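You operate a simulated robot arm through the tools that you are given. There is no shell and no other tool.

You are at the controls of a simulated robot arm. One attempt, no reset.

TASK
Check the blue-band sleeve on the light pad and sort it.
Fine: light on, stand it on the pane; clean goes in the green tray, dirty in the red; then light off. Set down upright: what you pick out.

It is judged by the outcome, as a careful person would: the job done as asked, and still so three seconds after it is handed in. It fails if anything else is knocked over, pushed out of place, dropped, spilled or broken.

THE ROBOT
A 6-joint arm with a fingered hand, fixed in place. Base frame: the origin is at the foot of the arm, x ahead of it, y to its left, z up; the work surface is at about z = 820. Lengths are in mm, angles in rad, forces in N, time in s.
With the tool pointing down near the work surface it reaches from about 260 to 500 mm from the base axis. Its first joint turns from -2.897 to 2.897 rad. Payload 2.3 kg.
The TCP is the grasp point between the finger pads, 22 mm short of the fingertips. In the tool frame z runs along the fingers and y along their closing line. Largest opening 112 mm; the body of the gripper starts 60 mm behind the TCP. The gripper is a hand of 3 fingers: y runs from the thumb to the fingers, the wrist lies at [0, 0, -218] in the tool frame, and closing takes about 1.5 s.
Orientation is that of the tool frame in the base frame, as a unit quaternion [x, y, z, w]. With the fingers straight down and closing along the base's y, the tool's x points along the base's -x, its y along +y and its z along -z.

THE INTERFACE
- The arm moves only by the tool jog_arm. Its argument "targets" is text: rows parted by semicolons, each of 6 numbers parted by spaces: the turn, a rotation vector about the base's x, y, z in rad, then the shift along the base's x, y, z in cm. In form: wx wy wz tx ty tz; .... A call has 1 to 20 rows; each row shifts and turns the commanded pose from where the row before left it. "grip" is the closure, from 0 (fully open) to 1 (shut), set as the call begins (left out, the last holds). Each row takes 0.2 s and may step no farther than 50 mm and 0.15 rad from the row before; otherwise, or with a gripper value out of range, the whole call is refused. Where a pose cannot be reached the arm comes as near as it can. A force on the tool above 40 N (or 10 N above the force at the start of the call, whichever is more), or a blocked arm, ends the call early, and 0.2 s more pass. Each finger travels about 72 mm/s and halts on what it meets, pressing with about 21 N; the grip force reading is that of the motor and also rises with nothing between the fingers. The clock runs only during rows and for 0.2 s after the last one: add rows that do not move to give the fingers time. It gives the time, the measured TCP pose, the force on the tool (base axes), the opening and the grip force at its end, in the units of the frame above (readings bear some noise), with the torque about the TCP (base axes, N m) and any sound that the robot's microphone picked up, and new pictures: "views" is both (left out), scene, wrist or none.
- Cameras (640 x 400 px; columns grow to the right, rows downward): "scene" is fixed at [67.1, -502, 1400.9]; the picture's right is [0.82, -0.57, 0.00], its down [-0.41, -0.59, -0.70] and it looks along [0.40, 0.57, -0.71] (base axes); focal length 351 px, centre (320, 200). "wrist" rides on the gripper at [66, 3, -80] in the tool frame; the picture's right is [-0.05, 1.00, 0.00], its down [-0.77, -0.04, -0.64] and it looks along [-0.64, -0.03, 0.77] (tool axes); focal length 275 px, centre (320, 200).
- move_column(by): slides the trunk up (or, below 0, down) by that many mm; the arm rides with it, the base frame stays. It gives what a move gives, with no picture.
- move_fingers(finger1, finger2, thumb_bend): sets how far each is bent, from 0 (flat) to 1 (curled in); at 0.3 the hand is open as for a grip, at 0.7 the pads meet at the TCP. One left out holds its place. A second passes; each finger stops where it meets its share of the squeeze, and holds until it gets a number again. A gripper value or a shape takes the hand back. It gives what a move gives, with no picture; readings hold the bend of each and the force on the fingers (four entries, about 0 where the hand has none), thumb and palm.
- grasp_type(shape): the hand has 3 fingers and takes this shape, open, in about a second: jaw (thumb against the fingers, like two jaws); tri (thumb and two fingers); tip (a fingertip pinch); poke (one finger out to press); point (the index stretched); flat (the hand flat); cup (the hand cupped); fist (a fist). The gripper value then closes the fingers along that shape, each until it touches; the sizes above hold for jaw. It gives what a move gives, with no picture.
- measure_at(camera, pixels): there is no depth. For up to 12 entries [column, row, z] of the newest picture of that camera ("zoom" is the newest enlarged one), the place [x, y] in the base frame at which the ray of that pixel passes the height z, good to about 2 mm, but the place of the scene camera against the robot may be out by one fixed shift of up to 25 mm in any direction. No time passes.
- zoom(camera, box): a new picture of the part [left, top, right, bottom] of that camera's present view, enlarged. No time passes.
- close_job(): hands the job in; it is judged then, once.

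Unless the task says otherwise, let go and move clear before handing in.

The tools are called after ">>>" by a JSON object that holds its "api" and its "payload". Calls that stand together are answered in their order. jog_arm: Moves the arm, as the interface text tells. Its arguments: {"type":"object","properties":{"targets":{"type":"string"},"grip":{"type":"number"},"views":{"type":"string","enum":["both","scene","wrist","none"]}},"required":["targets"]} The other tools are called the same way: move_column (by) slides the trunk up or down; grasp_type (shape) gives the hand a shape; move_fingers (finger1, finger2, thumb_bend) moves the fingers one by one; measure_at (camera, pixels) gives the place at which the rays of pixels pass given heights; zoom (camera, box) takes an enlarged picture of a part of a camera's view; close_job () hands the job in.

At the start:

```text
clock: 0.0
ee_pos: [358.7, -149.0, 1097.2]
tool_rot: [0.0, 1.0, 0.0, -0.001]
wrist_force: [0.4, 0.8, 0.4]
torque: [-0.02, -0.02, -0.04]
width: 112.0
grasp_force: 0.0
shape: jaw
bend: [0.3, 0.3, 0.3]
finger forces: [0.0, 0.0, 0.0, 0.1, 0.1, 0.0]
trunk travel left (down, up): [-475.0, 115.0]
```

scene: 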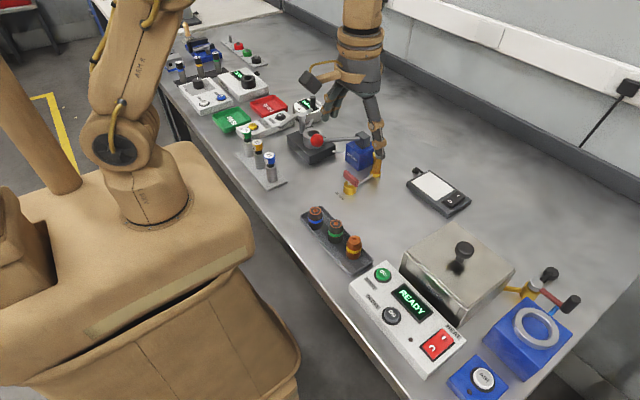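
wrist: 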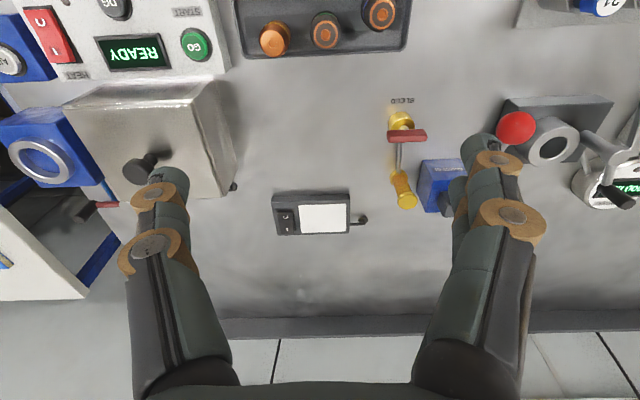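

The scene picture shows a small pad with a white pane at about (438,190), cylinders at (248-270,140-170) and a rack at (315-355,215-250); I'll zoom in to identify the sleeves, the pad and the trays.

>>> {"api": "zoom", "payload": {"camera": "scene", "box": [220, 110, 320, 200]}}

>>> {"api": "zoom", "payload": {"camera": "scene", "box": [390, 150, 490, 230]}}

>>> {"api": "zoom", "payload": {"camera": "scene", "box": [290, 190, 390, 280]}}

>>> {"api": "zoom", "payload": {"camera": "scene", "box": [160, 30, 340, 140]}}

>>> {"api": "zoom", "payload": {"camera": "wrist", "box": [240, 160, 400, 260]}}

```text
4.44 times, centred on (270, 155) of scene
```

zoom: 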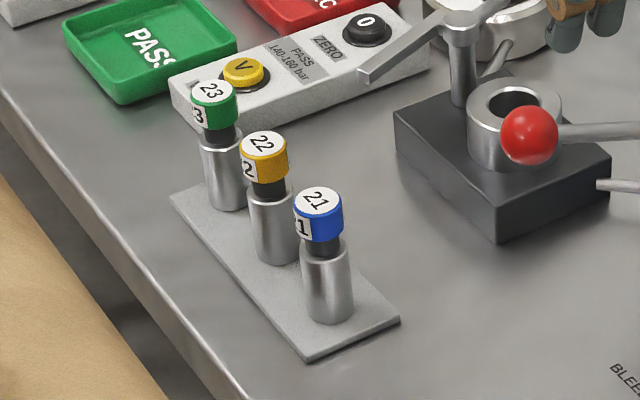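

```text
5.00 times, centred on (440, 190) of scene
```

zoom: 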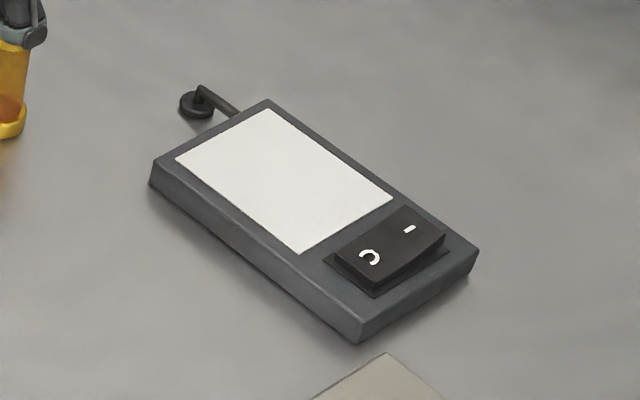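

```text
4.44 times, centred on (340, 235) of scene
```

zoom: 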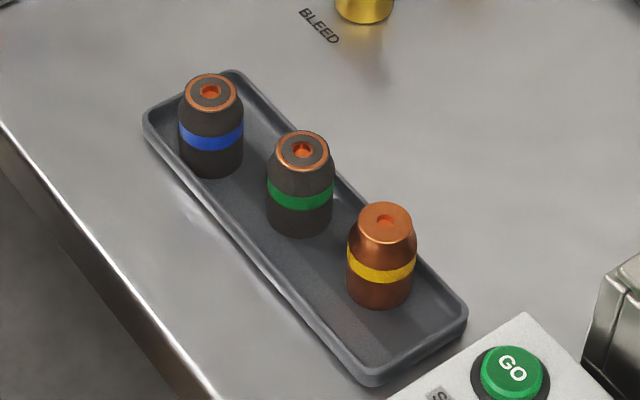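

```text
3.56 times, centred on (250, 85) of scene
```

zoom: 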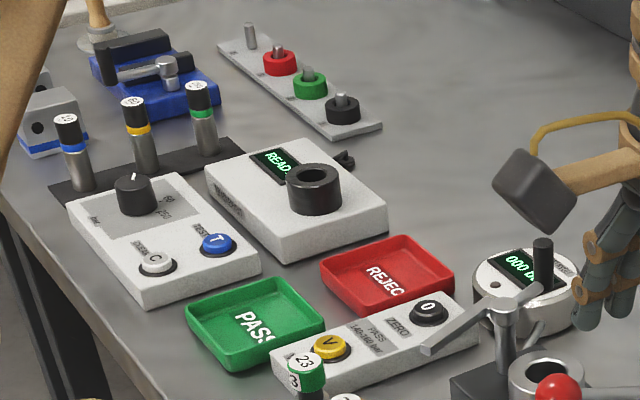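

```text
4.00 times, centred on (320, 210) of wrist
```

zoom: 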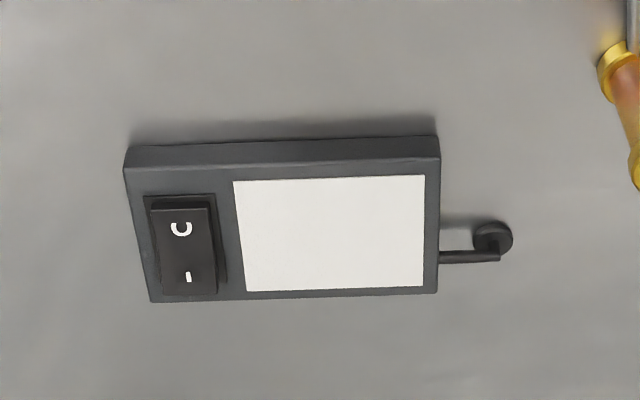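

Zooms show a parts rack with copper sleeves banded blue, green and yellow (blue at scene (316,217)), a PASS/green and REJECT/red tray, and a light pad with an O/I rocker. I'll measure the positions in both cameras.

>>> {"api": "measure_at", "payload": {"camera": "zoom", "pixels": [[233, 181, 835], [425, 175, 835], [422, 286, 835], [247, 290, 835], [180, 228, 840], [188, 276, 840], [124, 168, 835], [440, 158, 835], [437, 293, 835], [150, 302, 835], [492, 240, 820], [125, 147, 820]]}}

>>> {"api": "measure_at", "payload": {"camera": "scene", "pixels": [[417, 182, 835], [433, 172, 835], [451, 189, 835], [437, 200, 835], [316, 211, 870], [336, 224, 870], [353, 240, 870], [316, 228, 825], [232, 120, 825], [268, 105, 825], [270, 155, 890]]}}

>>> {"api": "measure_at", "payload": {"camera": "wrist", "pixels": [[274, 37, 870], [325, 30, 870], [380, 12, 870], [407, 140, 860], [440, 185, 860], [515, 127, 880], [234, 187, 825], [160, 140, 900]]}}

>>> {"api": "zoom", "payload": {"camera": "wrist", "box": [220, 0, 430, 70]}}

```text
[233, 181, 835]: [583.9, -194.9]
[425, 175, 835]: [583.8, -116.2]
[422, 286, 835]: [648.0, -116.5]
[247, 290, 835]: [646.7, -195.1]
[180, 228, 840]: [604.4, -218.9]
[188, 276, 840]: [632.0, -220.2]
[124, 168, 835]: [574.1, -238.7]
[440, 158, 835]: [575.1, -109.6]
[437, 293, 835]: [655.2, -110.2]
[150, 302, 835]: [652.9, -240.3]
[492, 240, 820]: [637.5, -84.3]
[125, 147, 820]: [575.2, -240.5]
```

```text
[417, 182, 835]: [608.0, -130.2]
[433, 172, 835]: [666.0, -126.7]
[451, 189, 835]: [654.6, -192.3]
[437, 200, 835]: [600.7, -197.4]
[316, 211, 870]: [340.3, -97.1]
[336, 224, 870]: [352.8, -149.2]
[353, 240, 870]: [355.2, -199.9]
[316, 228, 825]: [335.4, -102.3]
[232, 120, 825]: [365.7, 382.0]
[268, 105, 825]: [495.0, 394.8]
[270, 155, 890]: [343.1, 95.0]
```

```text
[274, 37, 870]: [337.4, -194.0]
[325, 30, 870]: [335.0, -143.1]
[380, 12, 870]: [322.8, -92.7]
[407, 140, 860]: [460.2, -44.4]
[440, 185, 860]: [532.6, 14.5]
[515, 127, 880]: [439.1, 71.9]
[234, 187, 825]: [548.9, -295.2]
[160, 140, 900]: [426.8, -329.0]
```

```text
3.05 times, centred on (325, 35) of wrist
```

zoom: 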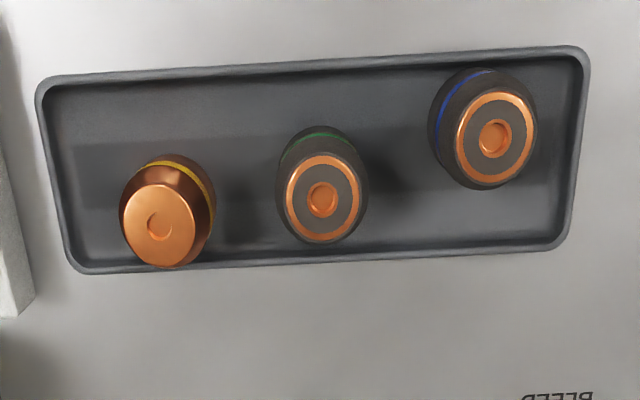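

The wrist rays place the pane centre near (615,-155), about 634 mm out and beyond tool-down reach, while the blue sleeve is near (322,-93). I'll test how far the arm goes out at this safe height with the tool vertical.

>>> {"api": "jog_arm", "payload": {"targets": "0 0 0 4 0 0; 0 0 0 4 0 0; 0 0 0 4 0 0; 0 0 0 4 0 0; 0 0 0 4 0 0; 0 0 0 4 0 0; 0 0 0 0 0 0; 0 0 0 0 0 0", "views": "both"}}

```text
clock: 1.8
ee_pos: [460.8, -103.9, 1064.3]
tool_rot: [0.0, 1.0, 0.0, 0.0]
wrist_force: [0.9, -0.4, 0.1]
torque: [-0.01, 0.01, 0.03]
width: 112.0
grasp_force: 0.0
shape: jaw
bend: [0.3, 0.3, 0.3]
finger forces: [0.0, 0.0, 0.0, 0.1, 0.0, 0.0]
out of reach, approached as far as the arm can: row 2, 3, 4, 5, 6
trunk travel left (down, up): [-475.0, 115.0]
```

scene: 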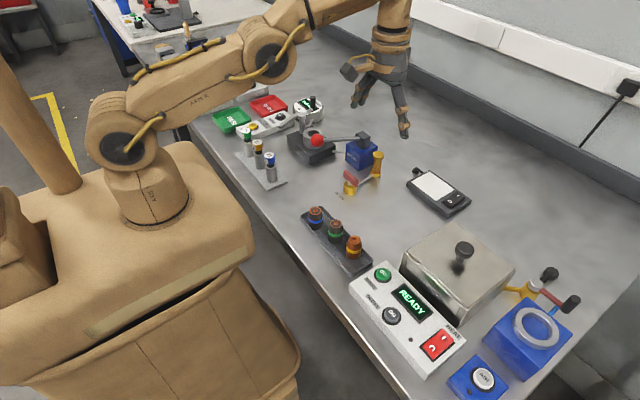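
wrist: 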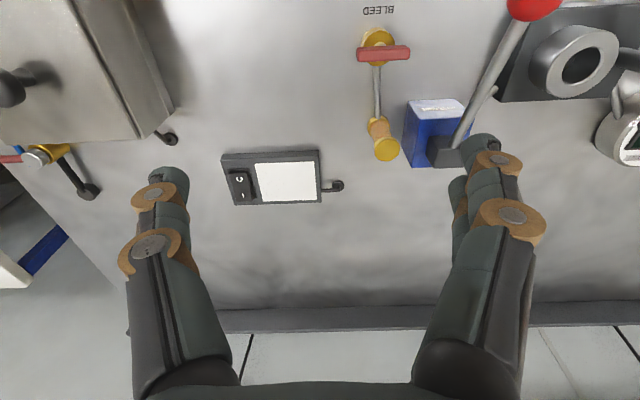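

The arm stopped at (461,-104,1064), so the reach is a sphere about 504 mm from a shoulder near z 1105. The pane therefore needs an outward-tilted tool, so I'll pull back and yaw the hand about +2.8 rad to put the camera on the upper side for that tilt.

>>> {"api": "jog_arm", "payload": {"targets": "0 0 0 -4 0 0; 0 0 0 -4 0 0; 0 0 0 -2 0 0; 0 0 0 0 0 0", "views": "none"}}

```text
clock: 2.8
ee_pos: [453.3, -104.6, 1067.3]
tool_rot: [0.0, 1.0, 0.001, -0.001]
wrist_force: [0.4, 0.1, 0.3]
torque: [0.0, 0.01, -0.05]
width: 112.0
grasp_force: 0.2
shape: jaw
bend: [0.3, 0.3, 0.3]
finger forces: [0.0, 0.0, 0.1, 0.1, 0.1, 0.1]
out of reach, approached as far as the arm can: row 1, 2, 3
trunk travel left (down, up): [-475.0, 115.0]
```

The commanded pose carries on from the last command, so it is now about (499,-149,1097). I'll bring it back into reach and do the yaw in steps.

>>> {"api": "jog_arm", "payload": {"targets": "0 0 0 -4 0 0; 0 0 0 -4 0 0; 0 0 0 -2 0 0; 0 0 0.14 0 0 0; 0 0 0.14 0 0 0; 0 0 0.14 0 0 0; 0 0 0.14 0 0 0; 0 0 0.14 0 0 0; 0 0 0.14 0 0 0; 0 0 0.14 0 0 0; 0 0 0.14 0 0 0; 0 0 0.14 0 0 0; 0 0 0.14 0 0 0; 0 0 0 0 0 0", "views": "both"}}

```text
clock: 5.8
ee_pos: [327.6, 44.8, 983.5]
tool_rot: [-0.641, 0.767, -0.007, -0.002]
wrist_force: [-0.7, -0.3, -0.2]
torque: [0.02, 0.02, 0.01]
width: 112.0
grasp_force: 0.0
shape: jaw
bend: [0.3, 0.3, 0.3]
finger forces: [0.0, 0.1, 0.0, 0.1, 0.0, 0.0]
out of reach, approached as far as the arm can: row 8, 9, 10, 11, 12, 13
trunk travel left (down, up): [-475.0, 115.0]
```

scene: 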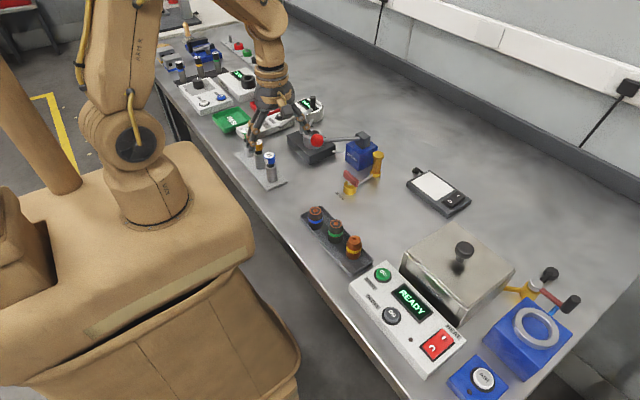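
wrist: 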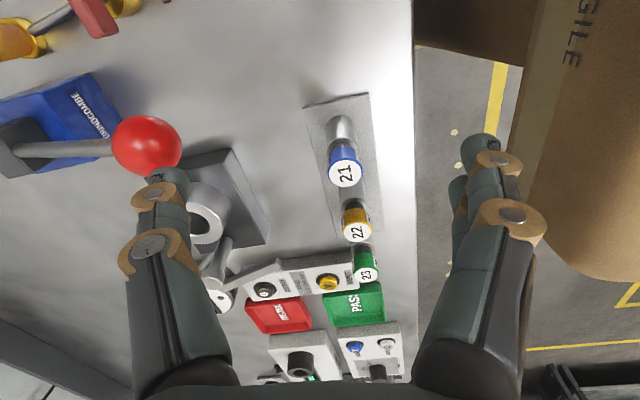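

The hand could not yaw past roughly +0.7 rad here; the position drifted to y=+45. I'll try turning the other way, with enough rows to go back and on to about -1.4 rad.

>>> {"api": "jog_arm", "payload": {"targets": "0 0 -0.14 0 0 0; 0 0 -0.14 0 0 0; 0 0 -0.14 0 0 0; 0 0 -0.14 0 0 0; 0 0 -0.14 0 0 0; 0 0 -0.14 0 0 0; 0 0 -0.14 0 0 0; 0 0 -0.14 0 0 0; 0 0 -0.14 0 0 0; 0 0 -0.14 0 0 0; 0 0 -0.14 0 0 0; 0 0 -0.14 0 0 0; 0 0 -0.14 0 0 0; 0 0 -0.14 0 0 0; 0 0 -0.14 0 0 0; 0 0 -0.14 0 0 0; 0 0 -0.14 0 0 0; 0 0 -0.14 0 0 0; 0 0 -0.14 0 0 0; 0 0 -0.14 0 0 0", "views": "scene"}}

```text
clock: 10.0
ee_pos: [327.8, 47.2, 983.7]
tool_rot: [0.646, 0.763, -0.001, 0.001]
wrist_force: [0.5, -0.5, 0.0]
torque: [-0.01, 0.01, 0.01]
width: 111.9
grasp_force: 0.0
shape: jaw
bend: [0.3, 0.3, 0.3]
finger forces: [0.1, 0.0, 0.0, 0.1, 0.0, 0.0]
trunk travel left (down, up): [-475.0, 115.0]
```

scene: 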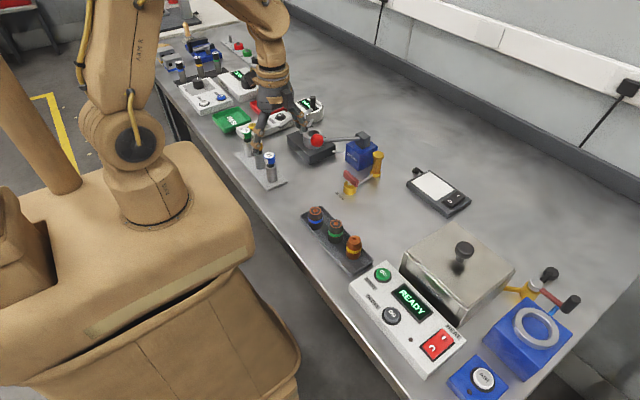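

Turning the negative way works: the hand is now at yaw -1.4 rad, in reach, at (328,47,984). I'll continue this way until the camera side faces outward, and lift a little.

>>> {"api": "jog_arm", "payload": {"targets": "0 0 0 0 0 3; 0 0 0 0 0 3; 0 0 -0.14 0 -2 0; 0 0 -0.14 0 -2 0; 0 0 -0.14 0 -2 0; 0 0 -0.14 0 -2 0; 0 0 -0.14 0 -2 0; 0 0 -0.14 0 -2 0; 0 0 -0.14 0 0 0; 0 0 -0.14 0 0 0; 0 0 -0.14 0 0 0; 0 0 -0.14 0 0 0; 0 0 0 0 0 0", "views": "both"}}

```text
clock: 12.8
ee_pos: [327.8, -74.3, 1041.4]
tool_rot: [0.986, 0.169, 0.0, 0.0]
wrist_force: [0.6, 0.7, 0.6]
torque: [-0.01, 0.02, 0.0]
width: 112.3
grasp_force: 0.0
shape: jaw
bend: [0.3, 0.3, 0.3]
finger forces: [0.0, 0.0, 0.0, 0.0, 0.1, 0.0]
trunk travel left (down, up): [-475.0, 115.0]
```

scene: 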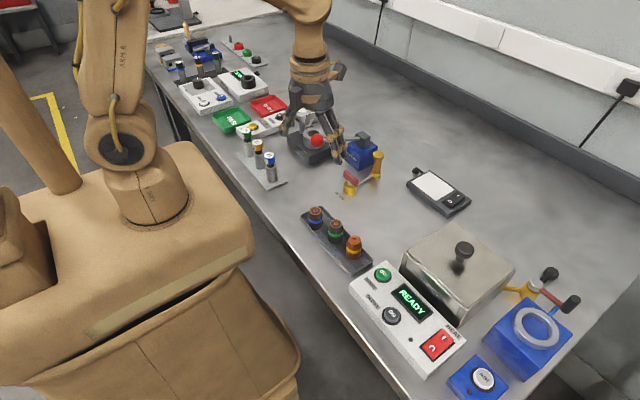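
wrist: 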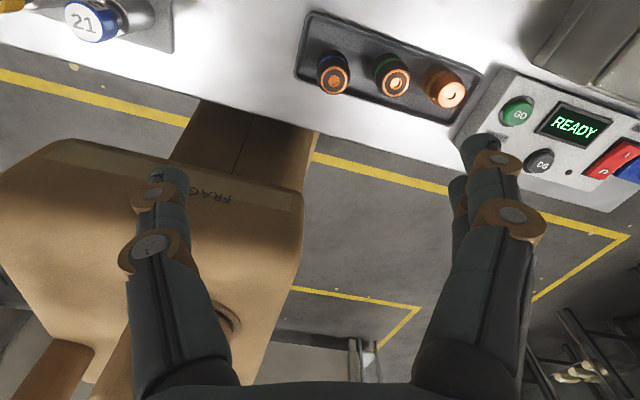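

The flip works (yaw -2.8 rad) and the wrist camera now sees the sleeve rack at (333-448,75-90). I'll measure the sleeves and zoom in.

>>> {"api": "zoom", "payload": {"camera": "wrist", "box": [290, 0, 490, 125]}}

>>> {"api": "measure_at", "payload": {"camera": "wrist", "pixels": [[334, 79, 870], [396, 82, 870], [451, 95, 870], [334, 79, 865], [305, 18, 828], [295, 75, 828], [450, 120, 828], [480, 72, 828]]}}

```text
3.20 times, centred on (390, 62) of wrist
```

zoom: 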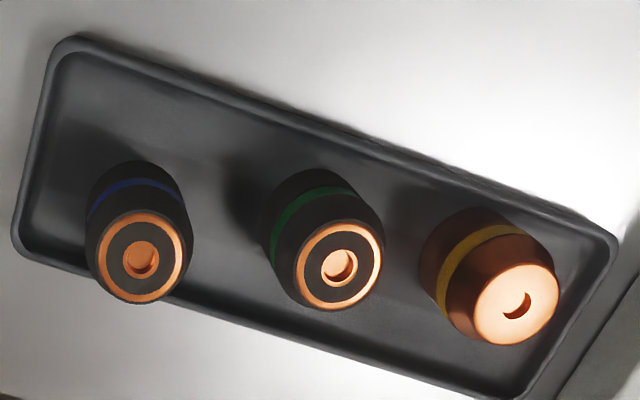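

```text
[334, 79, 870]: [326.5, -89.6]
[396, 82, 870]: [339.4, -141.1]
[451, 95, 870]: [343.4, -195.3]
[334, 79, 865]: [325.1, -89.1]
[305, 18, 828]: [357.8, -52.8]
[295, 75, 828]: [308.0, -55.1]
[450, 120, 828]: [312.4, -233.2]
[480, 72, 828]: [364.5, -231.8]
```

Triangulating the two wrist views puts the blue sleeve at about (324,-91) with its top near z 860. Next I'll yaw to the pad's azimuth and tilt the tool about 55° outward, well above everything, to check that pose is reachable.

>>> {"api": "jog_arm", "payload": {"targets": "0 0 -0.1346 1.4 -1.26 0; 0 0 -0.1346 1.4 -1.26 0; 0 0 -0.1346 1.4 -1.26 0; 0 0 -0.1346 1.4 -1.26 0; 0 0 -0.1346 1.4 -1.26 0; -0.0449 -0.1297 0 2.4 -0.83 0; -0.0449 -0.1297 0 2.4 -0.83 0; -0.0449 -0.1297 0 2.4 -0.83 0; -0.0449 -0.1297 0 2.4 -0.83 0; -0.0449 -0.1297 0 2.4 -0.83 0; -0.0449 -0.1297 0 2.4 -0.83 0; -0.0449 -0.1297 0 2.4 -0.83 0; 0 0 0 0 0 0", "views": "both", "grip": 1}}

```text
clock: 15.6
ee_pos: [559.1, -193.6, 1045.4]
tool_rot: [0.883, -0.146, 0.44, 0.073]
wrist_force: [-0.2, 0.3, -1.1]
torque: [0.0, -0.01, 0.0]
width: 0.0
grasp_force: 21.4
shape: jaw
bend: [0.66, 0.66, 0.67]
finger forces: [0.1, 0.1, 0.0, 0.0, 0.0, 0.0]
out of reach, approached as far as the arm can: row 12
trunk travel left (down, up): [-475.0, 115.0]
```

scene: 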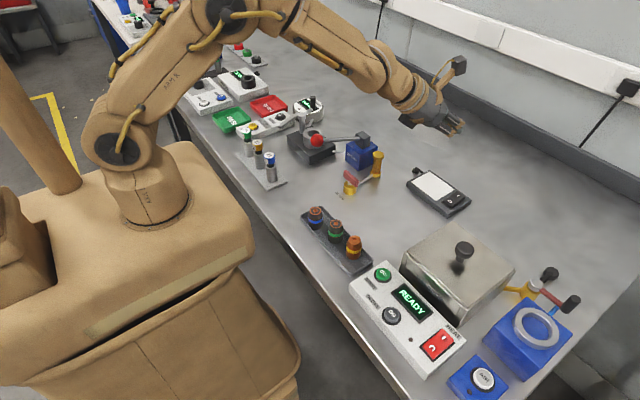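
wrist: 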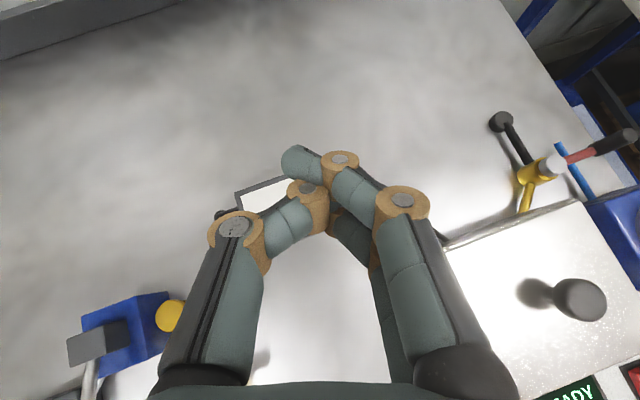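

The pose reached tilt 53° before row 12 saturated because the forearm is nearly collinear with the tool. Lowering the trunk will flatten the forearm and give margin, so I'll lower it 120 mm (TCP to about z 925, still clear).

>>> {"api": "move_column", "payload": {"by": -120}}

```text
clock: 17.1
ee_pos: [558.5, -192.1, 926.1]
tool_rot: [0.883, -0.146, 0.44, 0.072]
wrist_force: [-0.3, 0.4, 0.6]
torque: [0.02, -0.01, -0.02]
width: 0.1
grasp_force: 21.4
shape: jaw
bend: [0.66, 0.66, 0.67]
finger forces: [0.0, 0.0, 0.0, 0.1, 0.0, 0.0]
trunk travel left (down, up): [-355.0, 235.0]
```

>>> {"api": "jog_arm", "payload": {"targets": "0 0 0 0 0 0", "views": "both"}}

```text
clock: 17.5
ee_pos: [559.4, -192.7, 925.1]
tool_rot: [0.883, -0.146, 0.44, 0.071]
wrist_force: [-0.8, -0.2, 0.3]
torque: [-0.02, 0.0, -0.02]
width: 0.0
grasp_force: 20.7
shape: jaw
bend: [0.66, 0.66, 0.67]
finger forces: [0.0, 0.0, 0.0, 0.0, 0.0, 0.1]
trunk travel left (down, up): [-355.0, 235.0]
```

scene: 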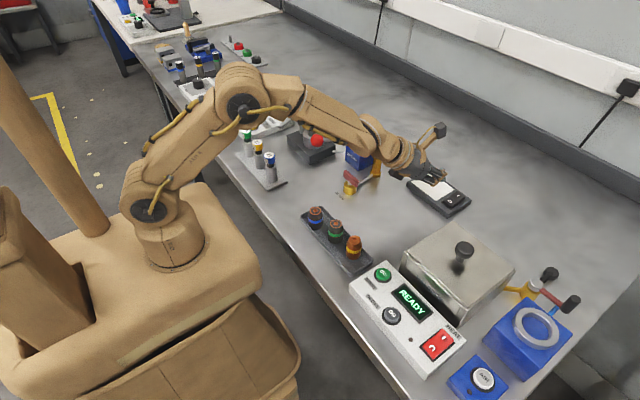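
wrist: 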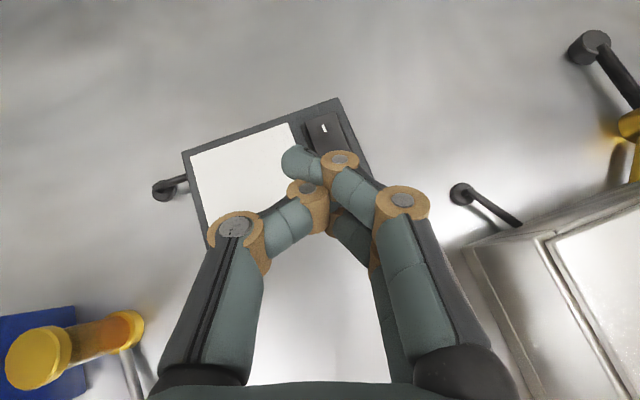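

The wrist view shows the pad ahead (pane at (190-300,125-250), the I mark at (324,128)) and the jaw-closed fingertips crossing sideways. I'll take the poke shape for pressing and look again.

>>> {"api": "grasp_type", "payload": {"shape": "poke"}}

>>> {"api": "zoom", "payload": {"camera": "wrist", "box": [140, 70, 400, 270]}}

>>> {"api": "zoom", "payload": {"camera": "scene", "box": [370, 110, 490, 220]}}

```text
clock: 18.4
ee_pos: [559.7, -191.9, 927.0]
tool_rot: [0.883, -0.146, 0.441, 0.072]
wrist_force: [0.0, -0.3, -0.4]
torque: [-0.01, -0.03, -0.02]
width: 0.0
grasp_force: 0.0
shape: poke
bend: [1.0, 1.0, 1.0]
finger forces: [0.0, 0.0, 0.0, 0.0, 0.1, 0.0]
trunk travel left (down, up): [-355.0, 235.0]
```

```text
2.00 times, centred on (270, 170) of wrist
```

zoom: 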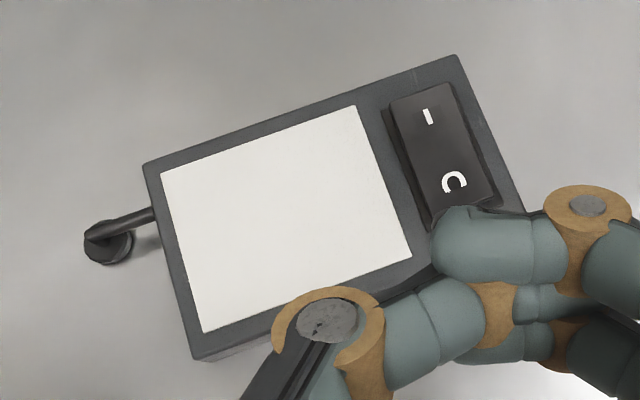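

```text
3.64 times, centred on (430, 165) of scene
```

zoom: 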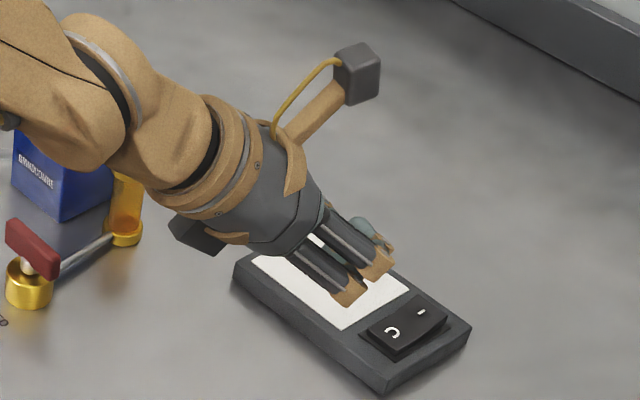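

In poke shape the fingers read fully bent (1.0), perhaps because the old closure of 1 still holds. I'll set closure 0 and look again.

>>> {"api": "jog_arm", "payload": {"targets": "0 0 0 0 0 0; 0 0 0 0 0 0; 0 0 0 0 0 0; 0 0 0 0 0 0; 0 0 0 0 0 0", "views": "both", "grip": 0}}

>>> {"api": "zoom", "payload": {"camera": "scene", "box": [370, 110, 490, 220]}}

```text
clock: 19.6
ee_pos: [560.5, -191.7, 924.6]
tool_rot: [0.883, -0.146, 0.44, 0.071]
wrist_force: [-0.5, 0.1, -0.5]
torque: [0.01, 0.0, 0.02]
width: 0.2
grasp_force: 0.1
shape: poke
bend: [1.0, 1.0, 1.0]
finger forces: [0.1, 0.0, 0.1, 0.1, 0.2, 0.1]
trunk travel left (down, up): [-355.0, 235.0]
```

scene: 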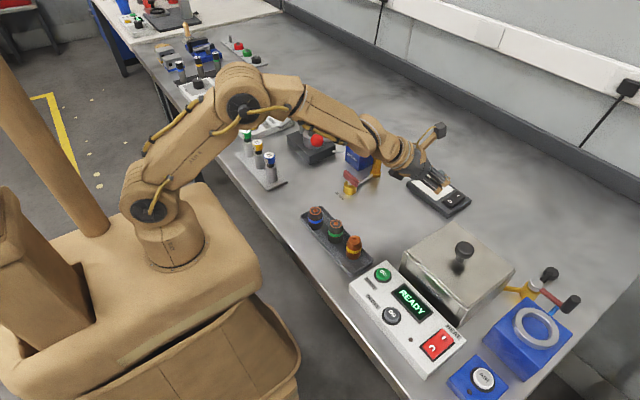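
wrist: 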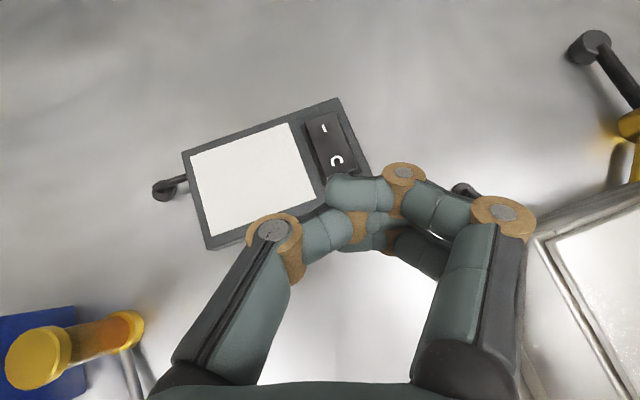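

```text
3.64 times, centred on (430, 165) of scene
```

zoom: 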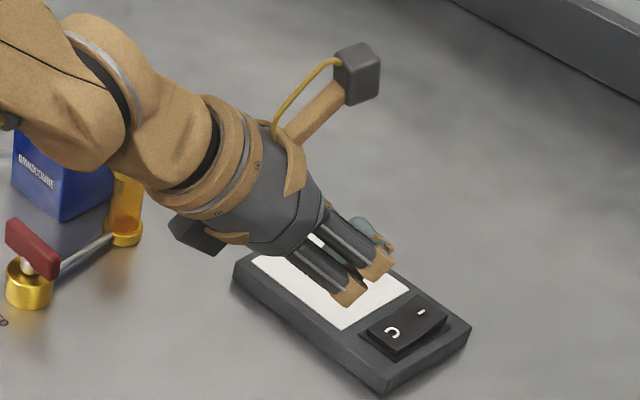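

Poke leaves all fingers bent on this hand, so I'll try "point" (index stretched).

>>> {"api": "grasp_type", "payload": {"shape": "point"}}

>>> {"api": "jog_arm", "payload": {"targets": "0 0 0 0 0 0; 0 0 0 0 0 0", "views": "both"}}

>>> {"api": "zoom", "payload": {"camera": "scene", "box": [370, 110, 490, 220]}}

```text
clock: 20.5
ee_pos: [559.8, -194.3, 926.3]
tool_rot: [0.883, -0.146, 0.44, 0.071]
wrist_force: [-0.8, -0.3, 0.1]
torque: [0.0, -0.01, -0.02]
width: 0.1
grasp_force: 0.1
shape: point
bend: [0.24, 1.0, 0.93]
finger forces: [0.1, 0.1, 0.1, 0.0, 0.0, 0.0]
trunk travel left (down, up): [-355.0, 235.0]
```

```text
clock: 21.1
ee_pos: [558.3, -192.9, 925.6]
tool_rot: [0.883, -0.146, 0.44, 0.072]
wrist_force: [0.1, -1.1, 0.2]
torque: [0.0, 0.01, 0.01]
width: 0.1
grasp_force: 0.0
shape: point
bend: [0.24, 1.0, 0.94]
finger forces: [0.0, 0.0, 0.0, 0.0, 0.1, 0.0]
trunk travel left (down, up): [-355.0, 235.0]
```

scene: 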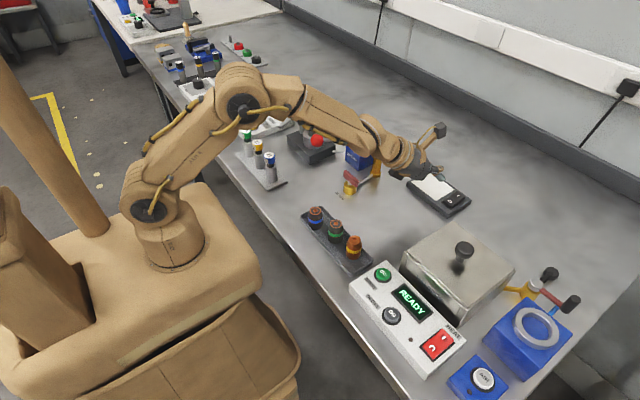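
wrist: 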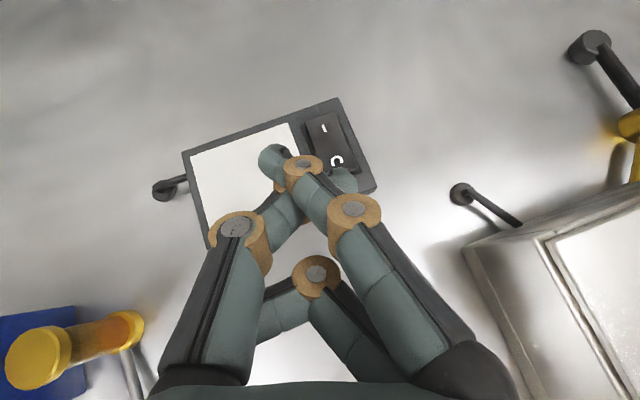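

```text
3.64 times, centred on (430, 165) of scene
```

zoom: 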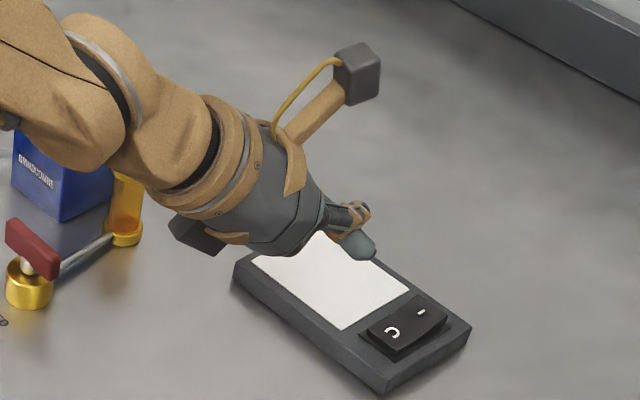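

The pictures show the hand mid-shape, with one fingertip near wrist (275,155) and scene (440,180). I'll zoom in on the wrist view to see which finger is stretched and where its tip lies.

>>> {"api": "zoom", "payload": {"camera": "wrist", "box": [180, 90, 420, 320]}}

>>> {"api": "zoom", "payload": {"camera": "scene", "box": [400, 140, 470, 200]}}

```text
1.74 times, centred on (300, 205) of wrist
```

zoom: 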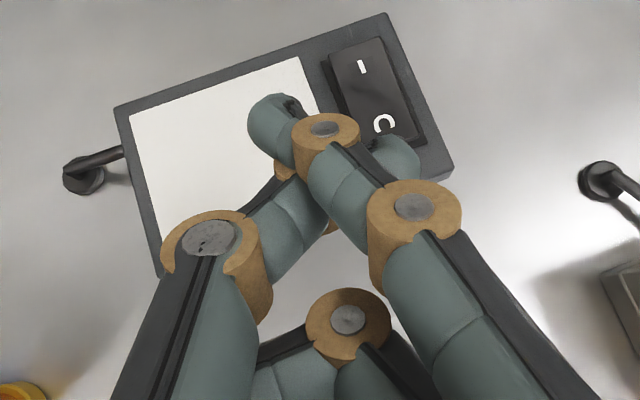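

```text
6.67 times, centred on (435, 170) of scene
```

zoom: 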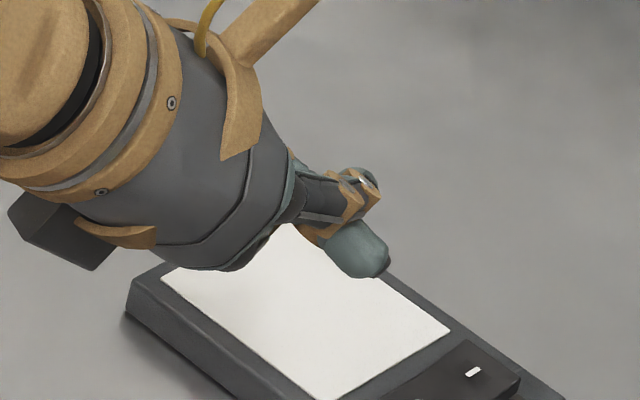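

In the zoom the thumb (left) and the upper finger (right) cross while the lower finger is curled. I'll use individual finger control to stretch finger 1 and curl the others, then look.

>>> {"api": "move_fingers", "payload": {"finger1": 0.3, "finger2": 1.0, "thumb_bend": 1.0}}

>>> {"api": "zoom", "payload": {"camera": "wrist", "box": [100, 60, 580, 400]}}

>>> {"api": "zoom", "payload": {"camera": "scene", "box": [390, 120, 490, 210]}}

```text
clock: 22.1
ee_pos: [560.3, -193.0, 924.8]
tool_rot: [0.883, -0.146, 0.441, 0.071]
wrist_force: [0.6, 0.3, -0.2]
torque: [-0.01, -0.02, -0.03]
width: 21.6
grasp_force: 0.0
shape: fingers
bend: [0.35, 1.0, 0.95]
finger forces: [0.0, 0.0, 0.0, 0.0, 0.0, 0.1]
trunk travel left (down, up): [-355.0, 235.0]
```

```text
1.18 times, centred on (340, 230) of wrist
```

zoom: 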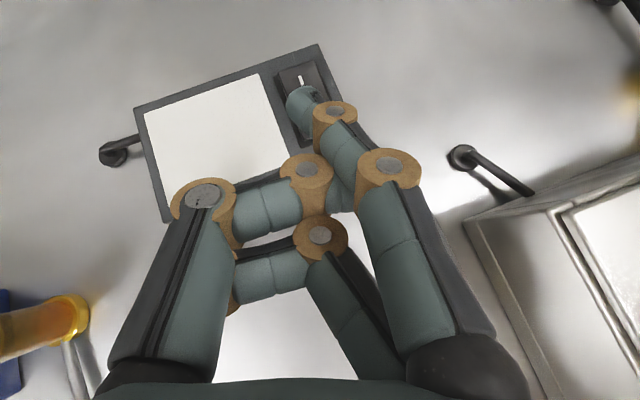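

```text
4.44 times, centred on (440, 165) of scene
```

zoom: 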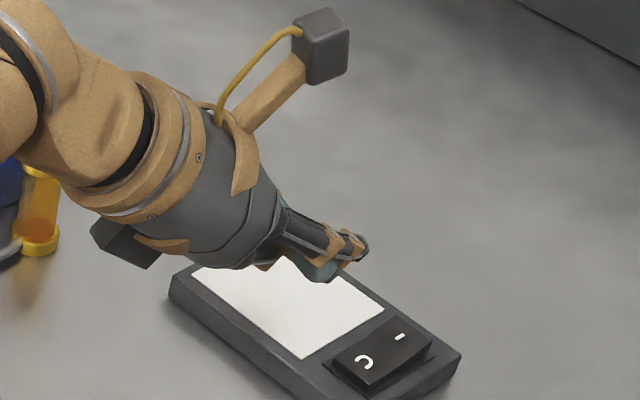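

Finger 1 is now stretched with its tip near wrist (323,141). Next I'll measure the rocker and pad corners from this lower view to fix the heights.

>>> {"api": "zoom", "payload": {"camera": "wrist", "box": [170, 80, 390, 220]}}

```text
2.86 times, centred on (280, 150) of wrist
```

zoom: 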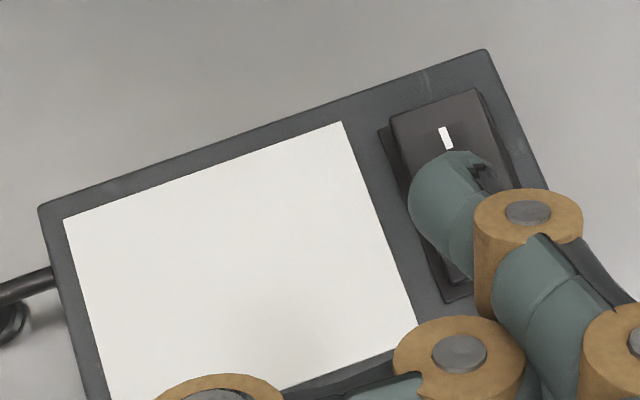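

>>> {"api": "measure_at", "payload": {"camera": "zoom", "pixels": [[63, 219, 835], [341, 121, 835], [63, 219, 840], [341, 121, 840], [445, 138, 840], [445, 138, 845], [390, 119, 845], [476, 88, 845], [486, 50, 835], [38, 207, 835], [416, 322, 835], [550, 188, 820]]}}

```text
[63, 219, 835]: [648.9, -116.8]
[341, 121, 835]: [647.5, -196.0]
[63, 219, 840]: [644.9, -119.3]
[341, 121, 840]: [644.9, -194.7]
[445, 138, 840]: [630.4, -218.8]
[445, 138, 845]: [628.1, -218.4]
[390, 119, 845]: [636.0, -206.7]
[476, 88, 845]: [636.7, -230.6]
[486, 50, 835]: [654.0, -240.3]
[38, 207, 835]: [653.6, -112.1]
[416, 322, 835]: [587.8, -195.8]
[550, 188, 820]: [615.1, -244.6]
```

The pad top agrees with z 835 in both views, and the I mark sits near (629,-219,843), so the far (I) end of the rocker is raised and the switch is off. I'll bring the finger 1 tip to about 25 mm above that end and check.

>>> {"api": "jog_arm", "payload": {"targets": "0 0 0 2.45 -0.8 0; 0 0 0 2.45 -0.8 0; 0 0 0 0 0 -2.5; 0 0 0 0 0 -2.5; 0 0 0 0 0 0", "views": "both"}}

>>> {"api": "zoom", "payload": {"camera": "wrist", "box": [170, 80, 450, 260]}}

>>> {"api": "zoom", "payload": {"camera": "scene", "box": [400, 140, 500, 220]}}

```text
clock: 23.3
ee_pos: [602.6, -204.7, 875.5]
tool_rot: [0.883, -0.146, 0.44, 0.072]
wrist_force: [-0.5, 0.1, -0.8]
torque: [0.02, 0.0, 0.0]
width: 21.7
grasp_force: 0.0
shape: fingers
bend: [0.35, 1.0, 0.95]
finger forces: [0.0, 0.1, 0.0, 0.0, 0.0, 0.1]
out of reach, approached as far as the arm can: row 1
trunk travel left (down, up): [-355.0, 235.0]
```

scene: 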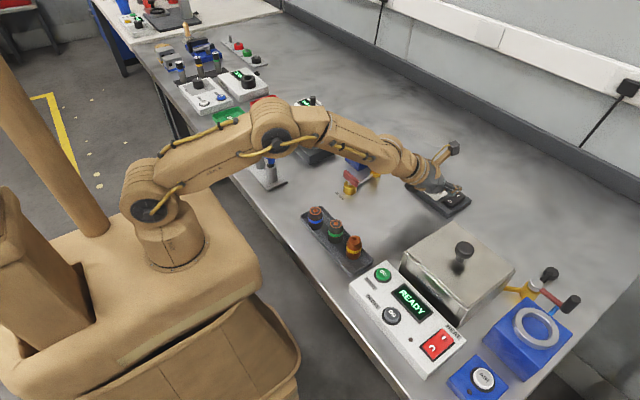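
wrist: 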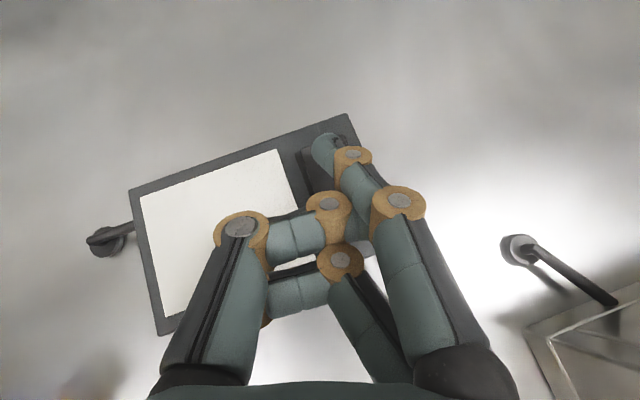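

```text
2.22 times, centred on (310, 170) of wrist
```

zoom: 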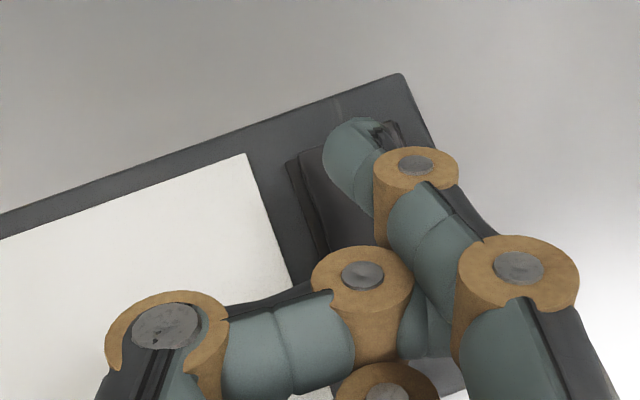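

```text
5.00 times, centred on (450, 180) of scene
```

zoom: 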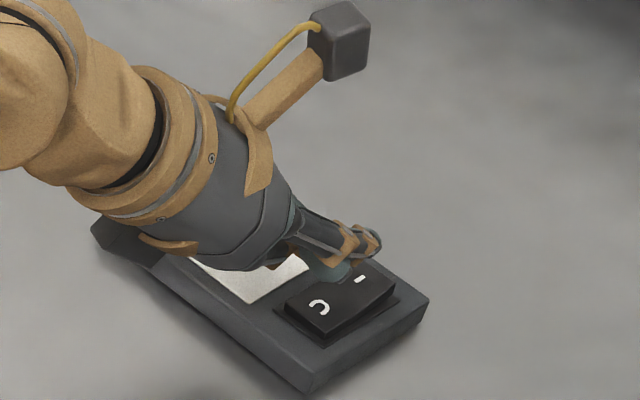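

The tip now hovers over the rocker's far end (wrist zoom (350,150)). I'll shift slightly outward and right, then come down in small steps and watch the force.

>>> {"api": "jog_arm", "payload": {"targets": "0 0 0 0.5 -0.4 0; 0 0 0 0 0 -0.6; 0 0 0 0 0 -0.6; 0 0 0 0 0 -0.4; 0 0 0 0 0 0", "views": "both"}}

>>> {"api": "zoom", "payload": {"camera": "scene", "box": [400, 140, 500, 220]}}

>>> {"api": "zoom", "payload": {"camera": "wrist", "box": [220, 80, 450, 230]}}

```text
clock: 24.5
ee_pos: [605.6, -209.6, 860.9]
tool_rot: [0.883, -0.147, 0.44, 0.072]
wrist_force: [-0.1, 1.1, -0.5]
torque: [0.0, -0.01, 0.0]
width: 22.1
grasp_force: 0.1
shape: fingers
bend: [0.35, 1.0, 0.95]
finger forces: [0.0, 0.0, 0.0, 0.0, 0.1, 0.0]
trunk travel left (down, up): [-355.0, 235.0]
```

scene: 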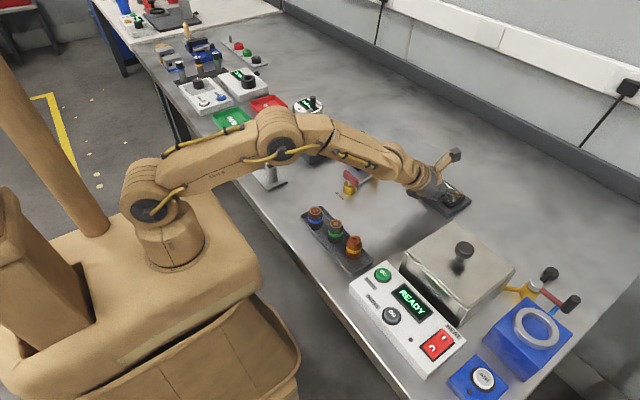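
wrist: 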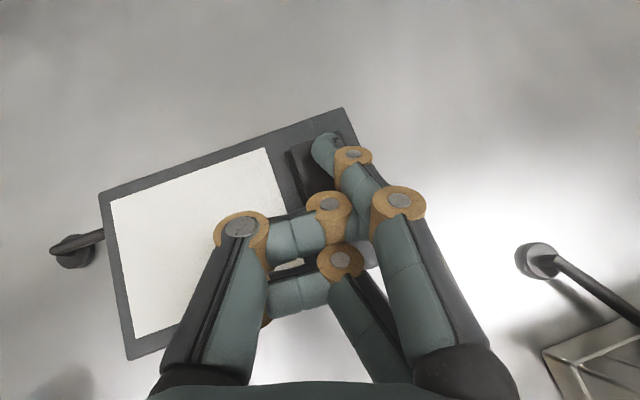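

```text
5.00 times, centred on (450, 180) of scene
```

zoom: 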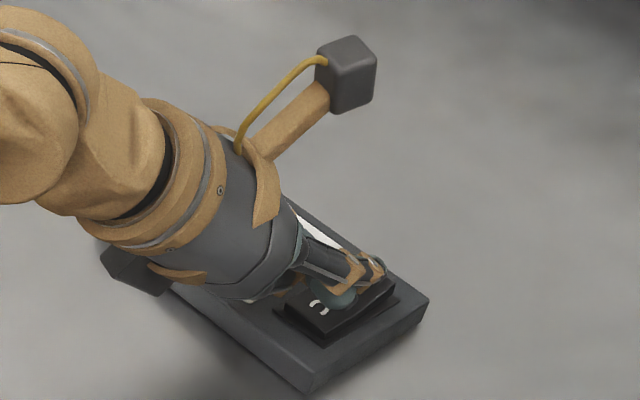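

```text
2.67 times, centred on (335, 155) of wrist
```

zoom: 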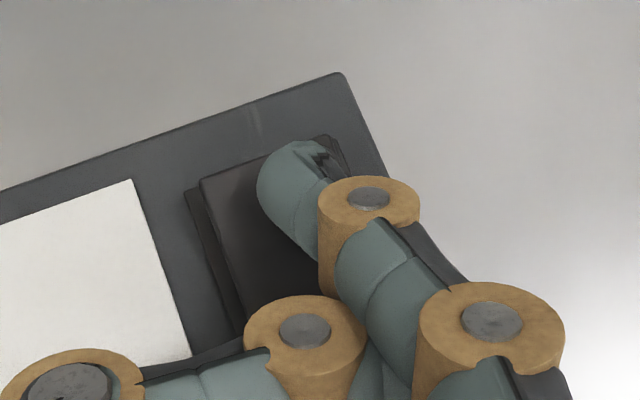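

The tip is just above the rocker's far half with no contact yet. I'll shift 7 mm further outward for better leverage and press down in 4 mm steps.

>>> {"api": "jog_arm", "payload": {"targets": "0 0 0 0.7 -0.3 0; 0 0 0 0 0 -0.4; 0 0 0 0 0 -0.3; 0 0 0 0 0 -0.3; 0 0 0 0 0 0", "views": "both"}}

>>> {"api": "zoom", "payload": {"camera": "wrist", "box": [220, 80, 450, 230]}}

>>> {"api": "zoom", "payload": {"camera": "scene", "box": [400, 140, 500, 220]}}

```text
clock: 25.7
ee_pos: [612.9, -212.2, 854.6]
tool_rot: [0.882, -0.146, 0.443, 0.072]
wrist_force: [8.2, -4.9, 22.6]
torque: [-0.35, -0.61, -0.03]
width: 21.8
grasp_force: 11.6
shape: fingers
bend: [0.36, 1.0, 0.95]
finger forces: [23.4, 0.1, 0.1, 0.0, 0.0, 0.0]
trunk travel left (down, up): [-355.0, 235.0]
```

scene: 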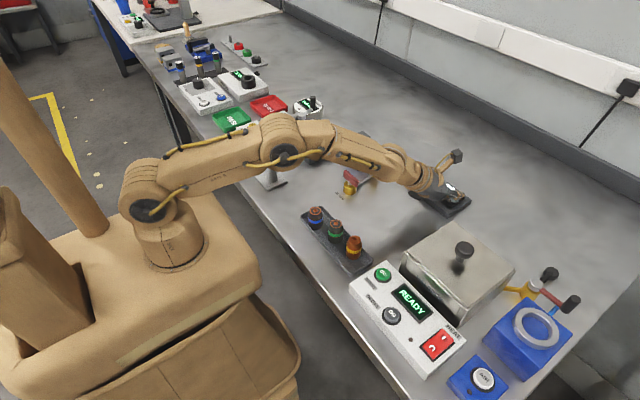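
wrist: 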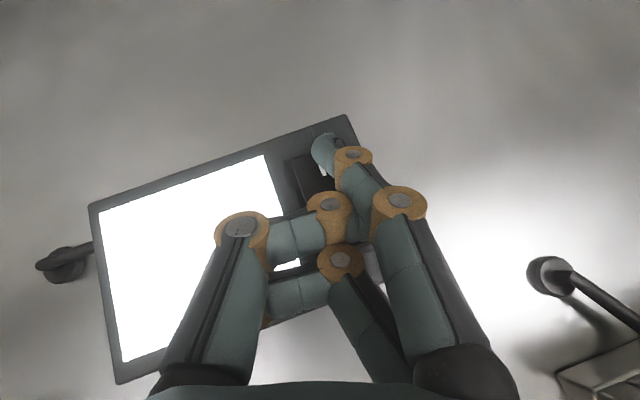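

```text
2.67 times, centred on (335, 155) of wrist
```

zoom: 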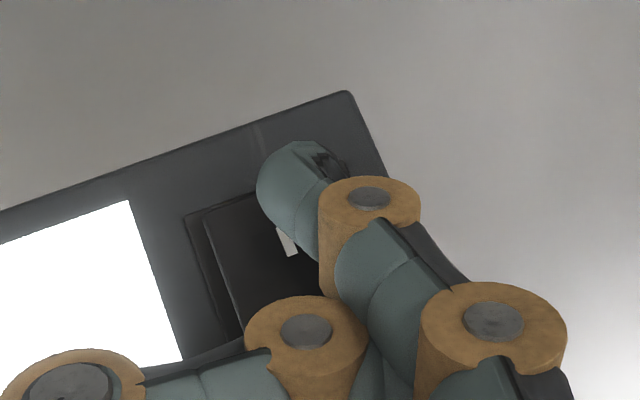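

```text
5.00 times, centred on (450, 180) of scene
```

zoom: 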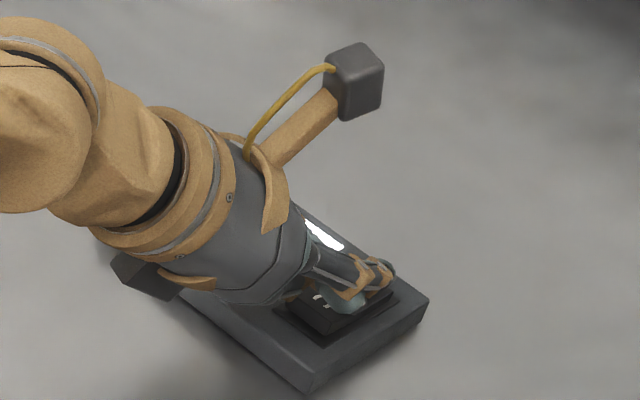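

The pane now glows bright white (wrist (190,260)), so the light is on, with 23 N on finger 1. I'll lift straight up and check that it stays on.

>>> {"api": "jog_arm", "payload": {"targets": "0 0 0 0 0 1; 0 0 0 0 0 2; 0 0 0 0 0 3; 0 0 0 -1 0.3 3; 0 0 0 0 0 0", "views": "both"}}

>>> {"api": "zoom", "payload": {"camera": "wrist", "box": [100, 60, 450, 280]}}

>>> {"api": "measure_at", "payload": {"camera": "wrist", "pixels": [[320, 130, 840]]}}

```text
clock: 26.9
ee_pos: [604.0, -209.1, 940.9]
tool_rot: [0.883, -0.145, 0.44, 0.072]
wrist_force: [-0.2, 0.8, 0.9]
torque: [0.03, -0.02, -0.01]
width: 22.2
grasp_force: 0.1
shape: fingers
bend: [0.36, 1.0, 0.95]
finger forces: [0.1, 0.0, 0.0, 0.1, 0.0, 0.0]
trunk travel left (down, up): [-355.0, 235.0]
```

scene: 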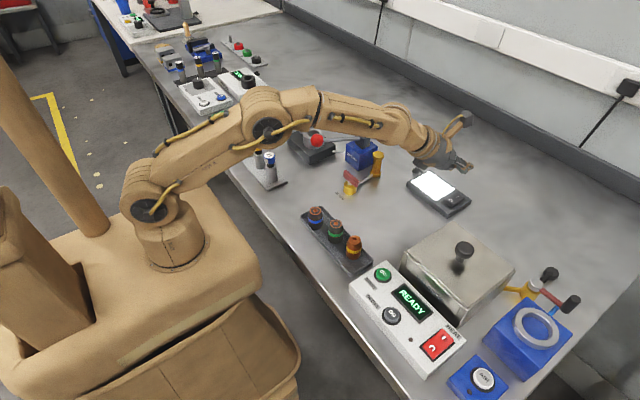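
wrist: 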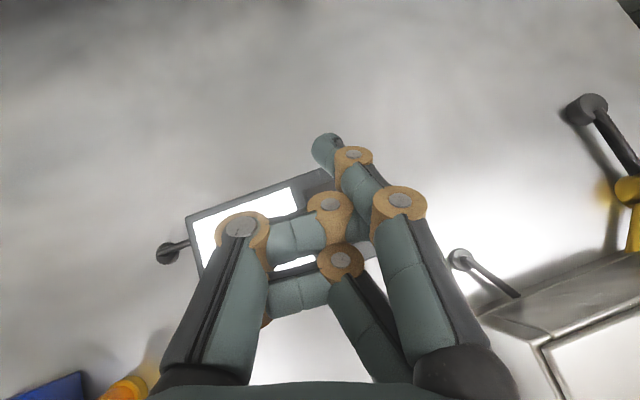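

```text
1.82 times, centred on (275, 170) of wrist
```

zoom: 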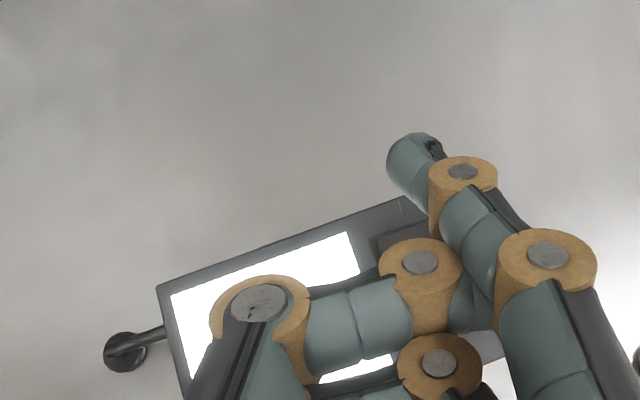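

```text
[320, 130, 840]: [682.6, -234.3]
```

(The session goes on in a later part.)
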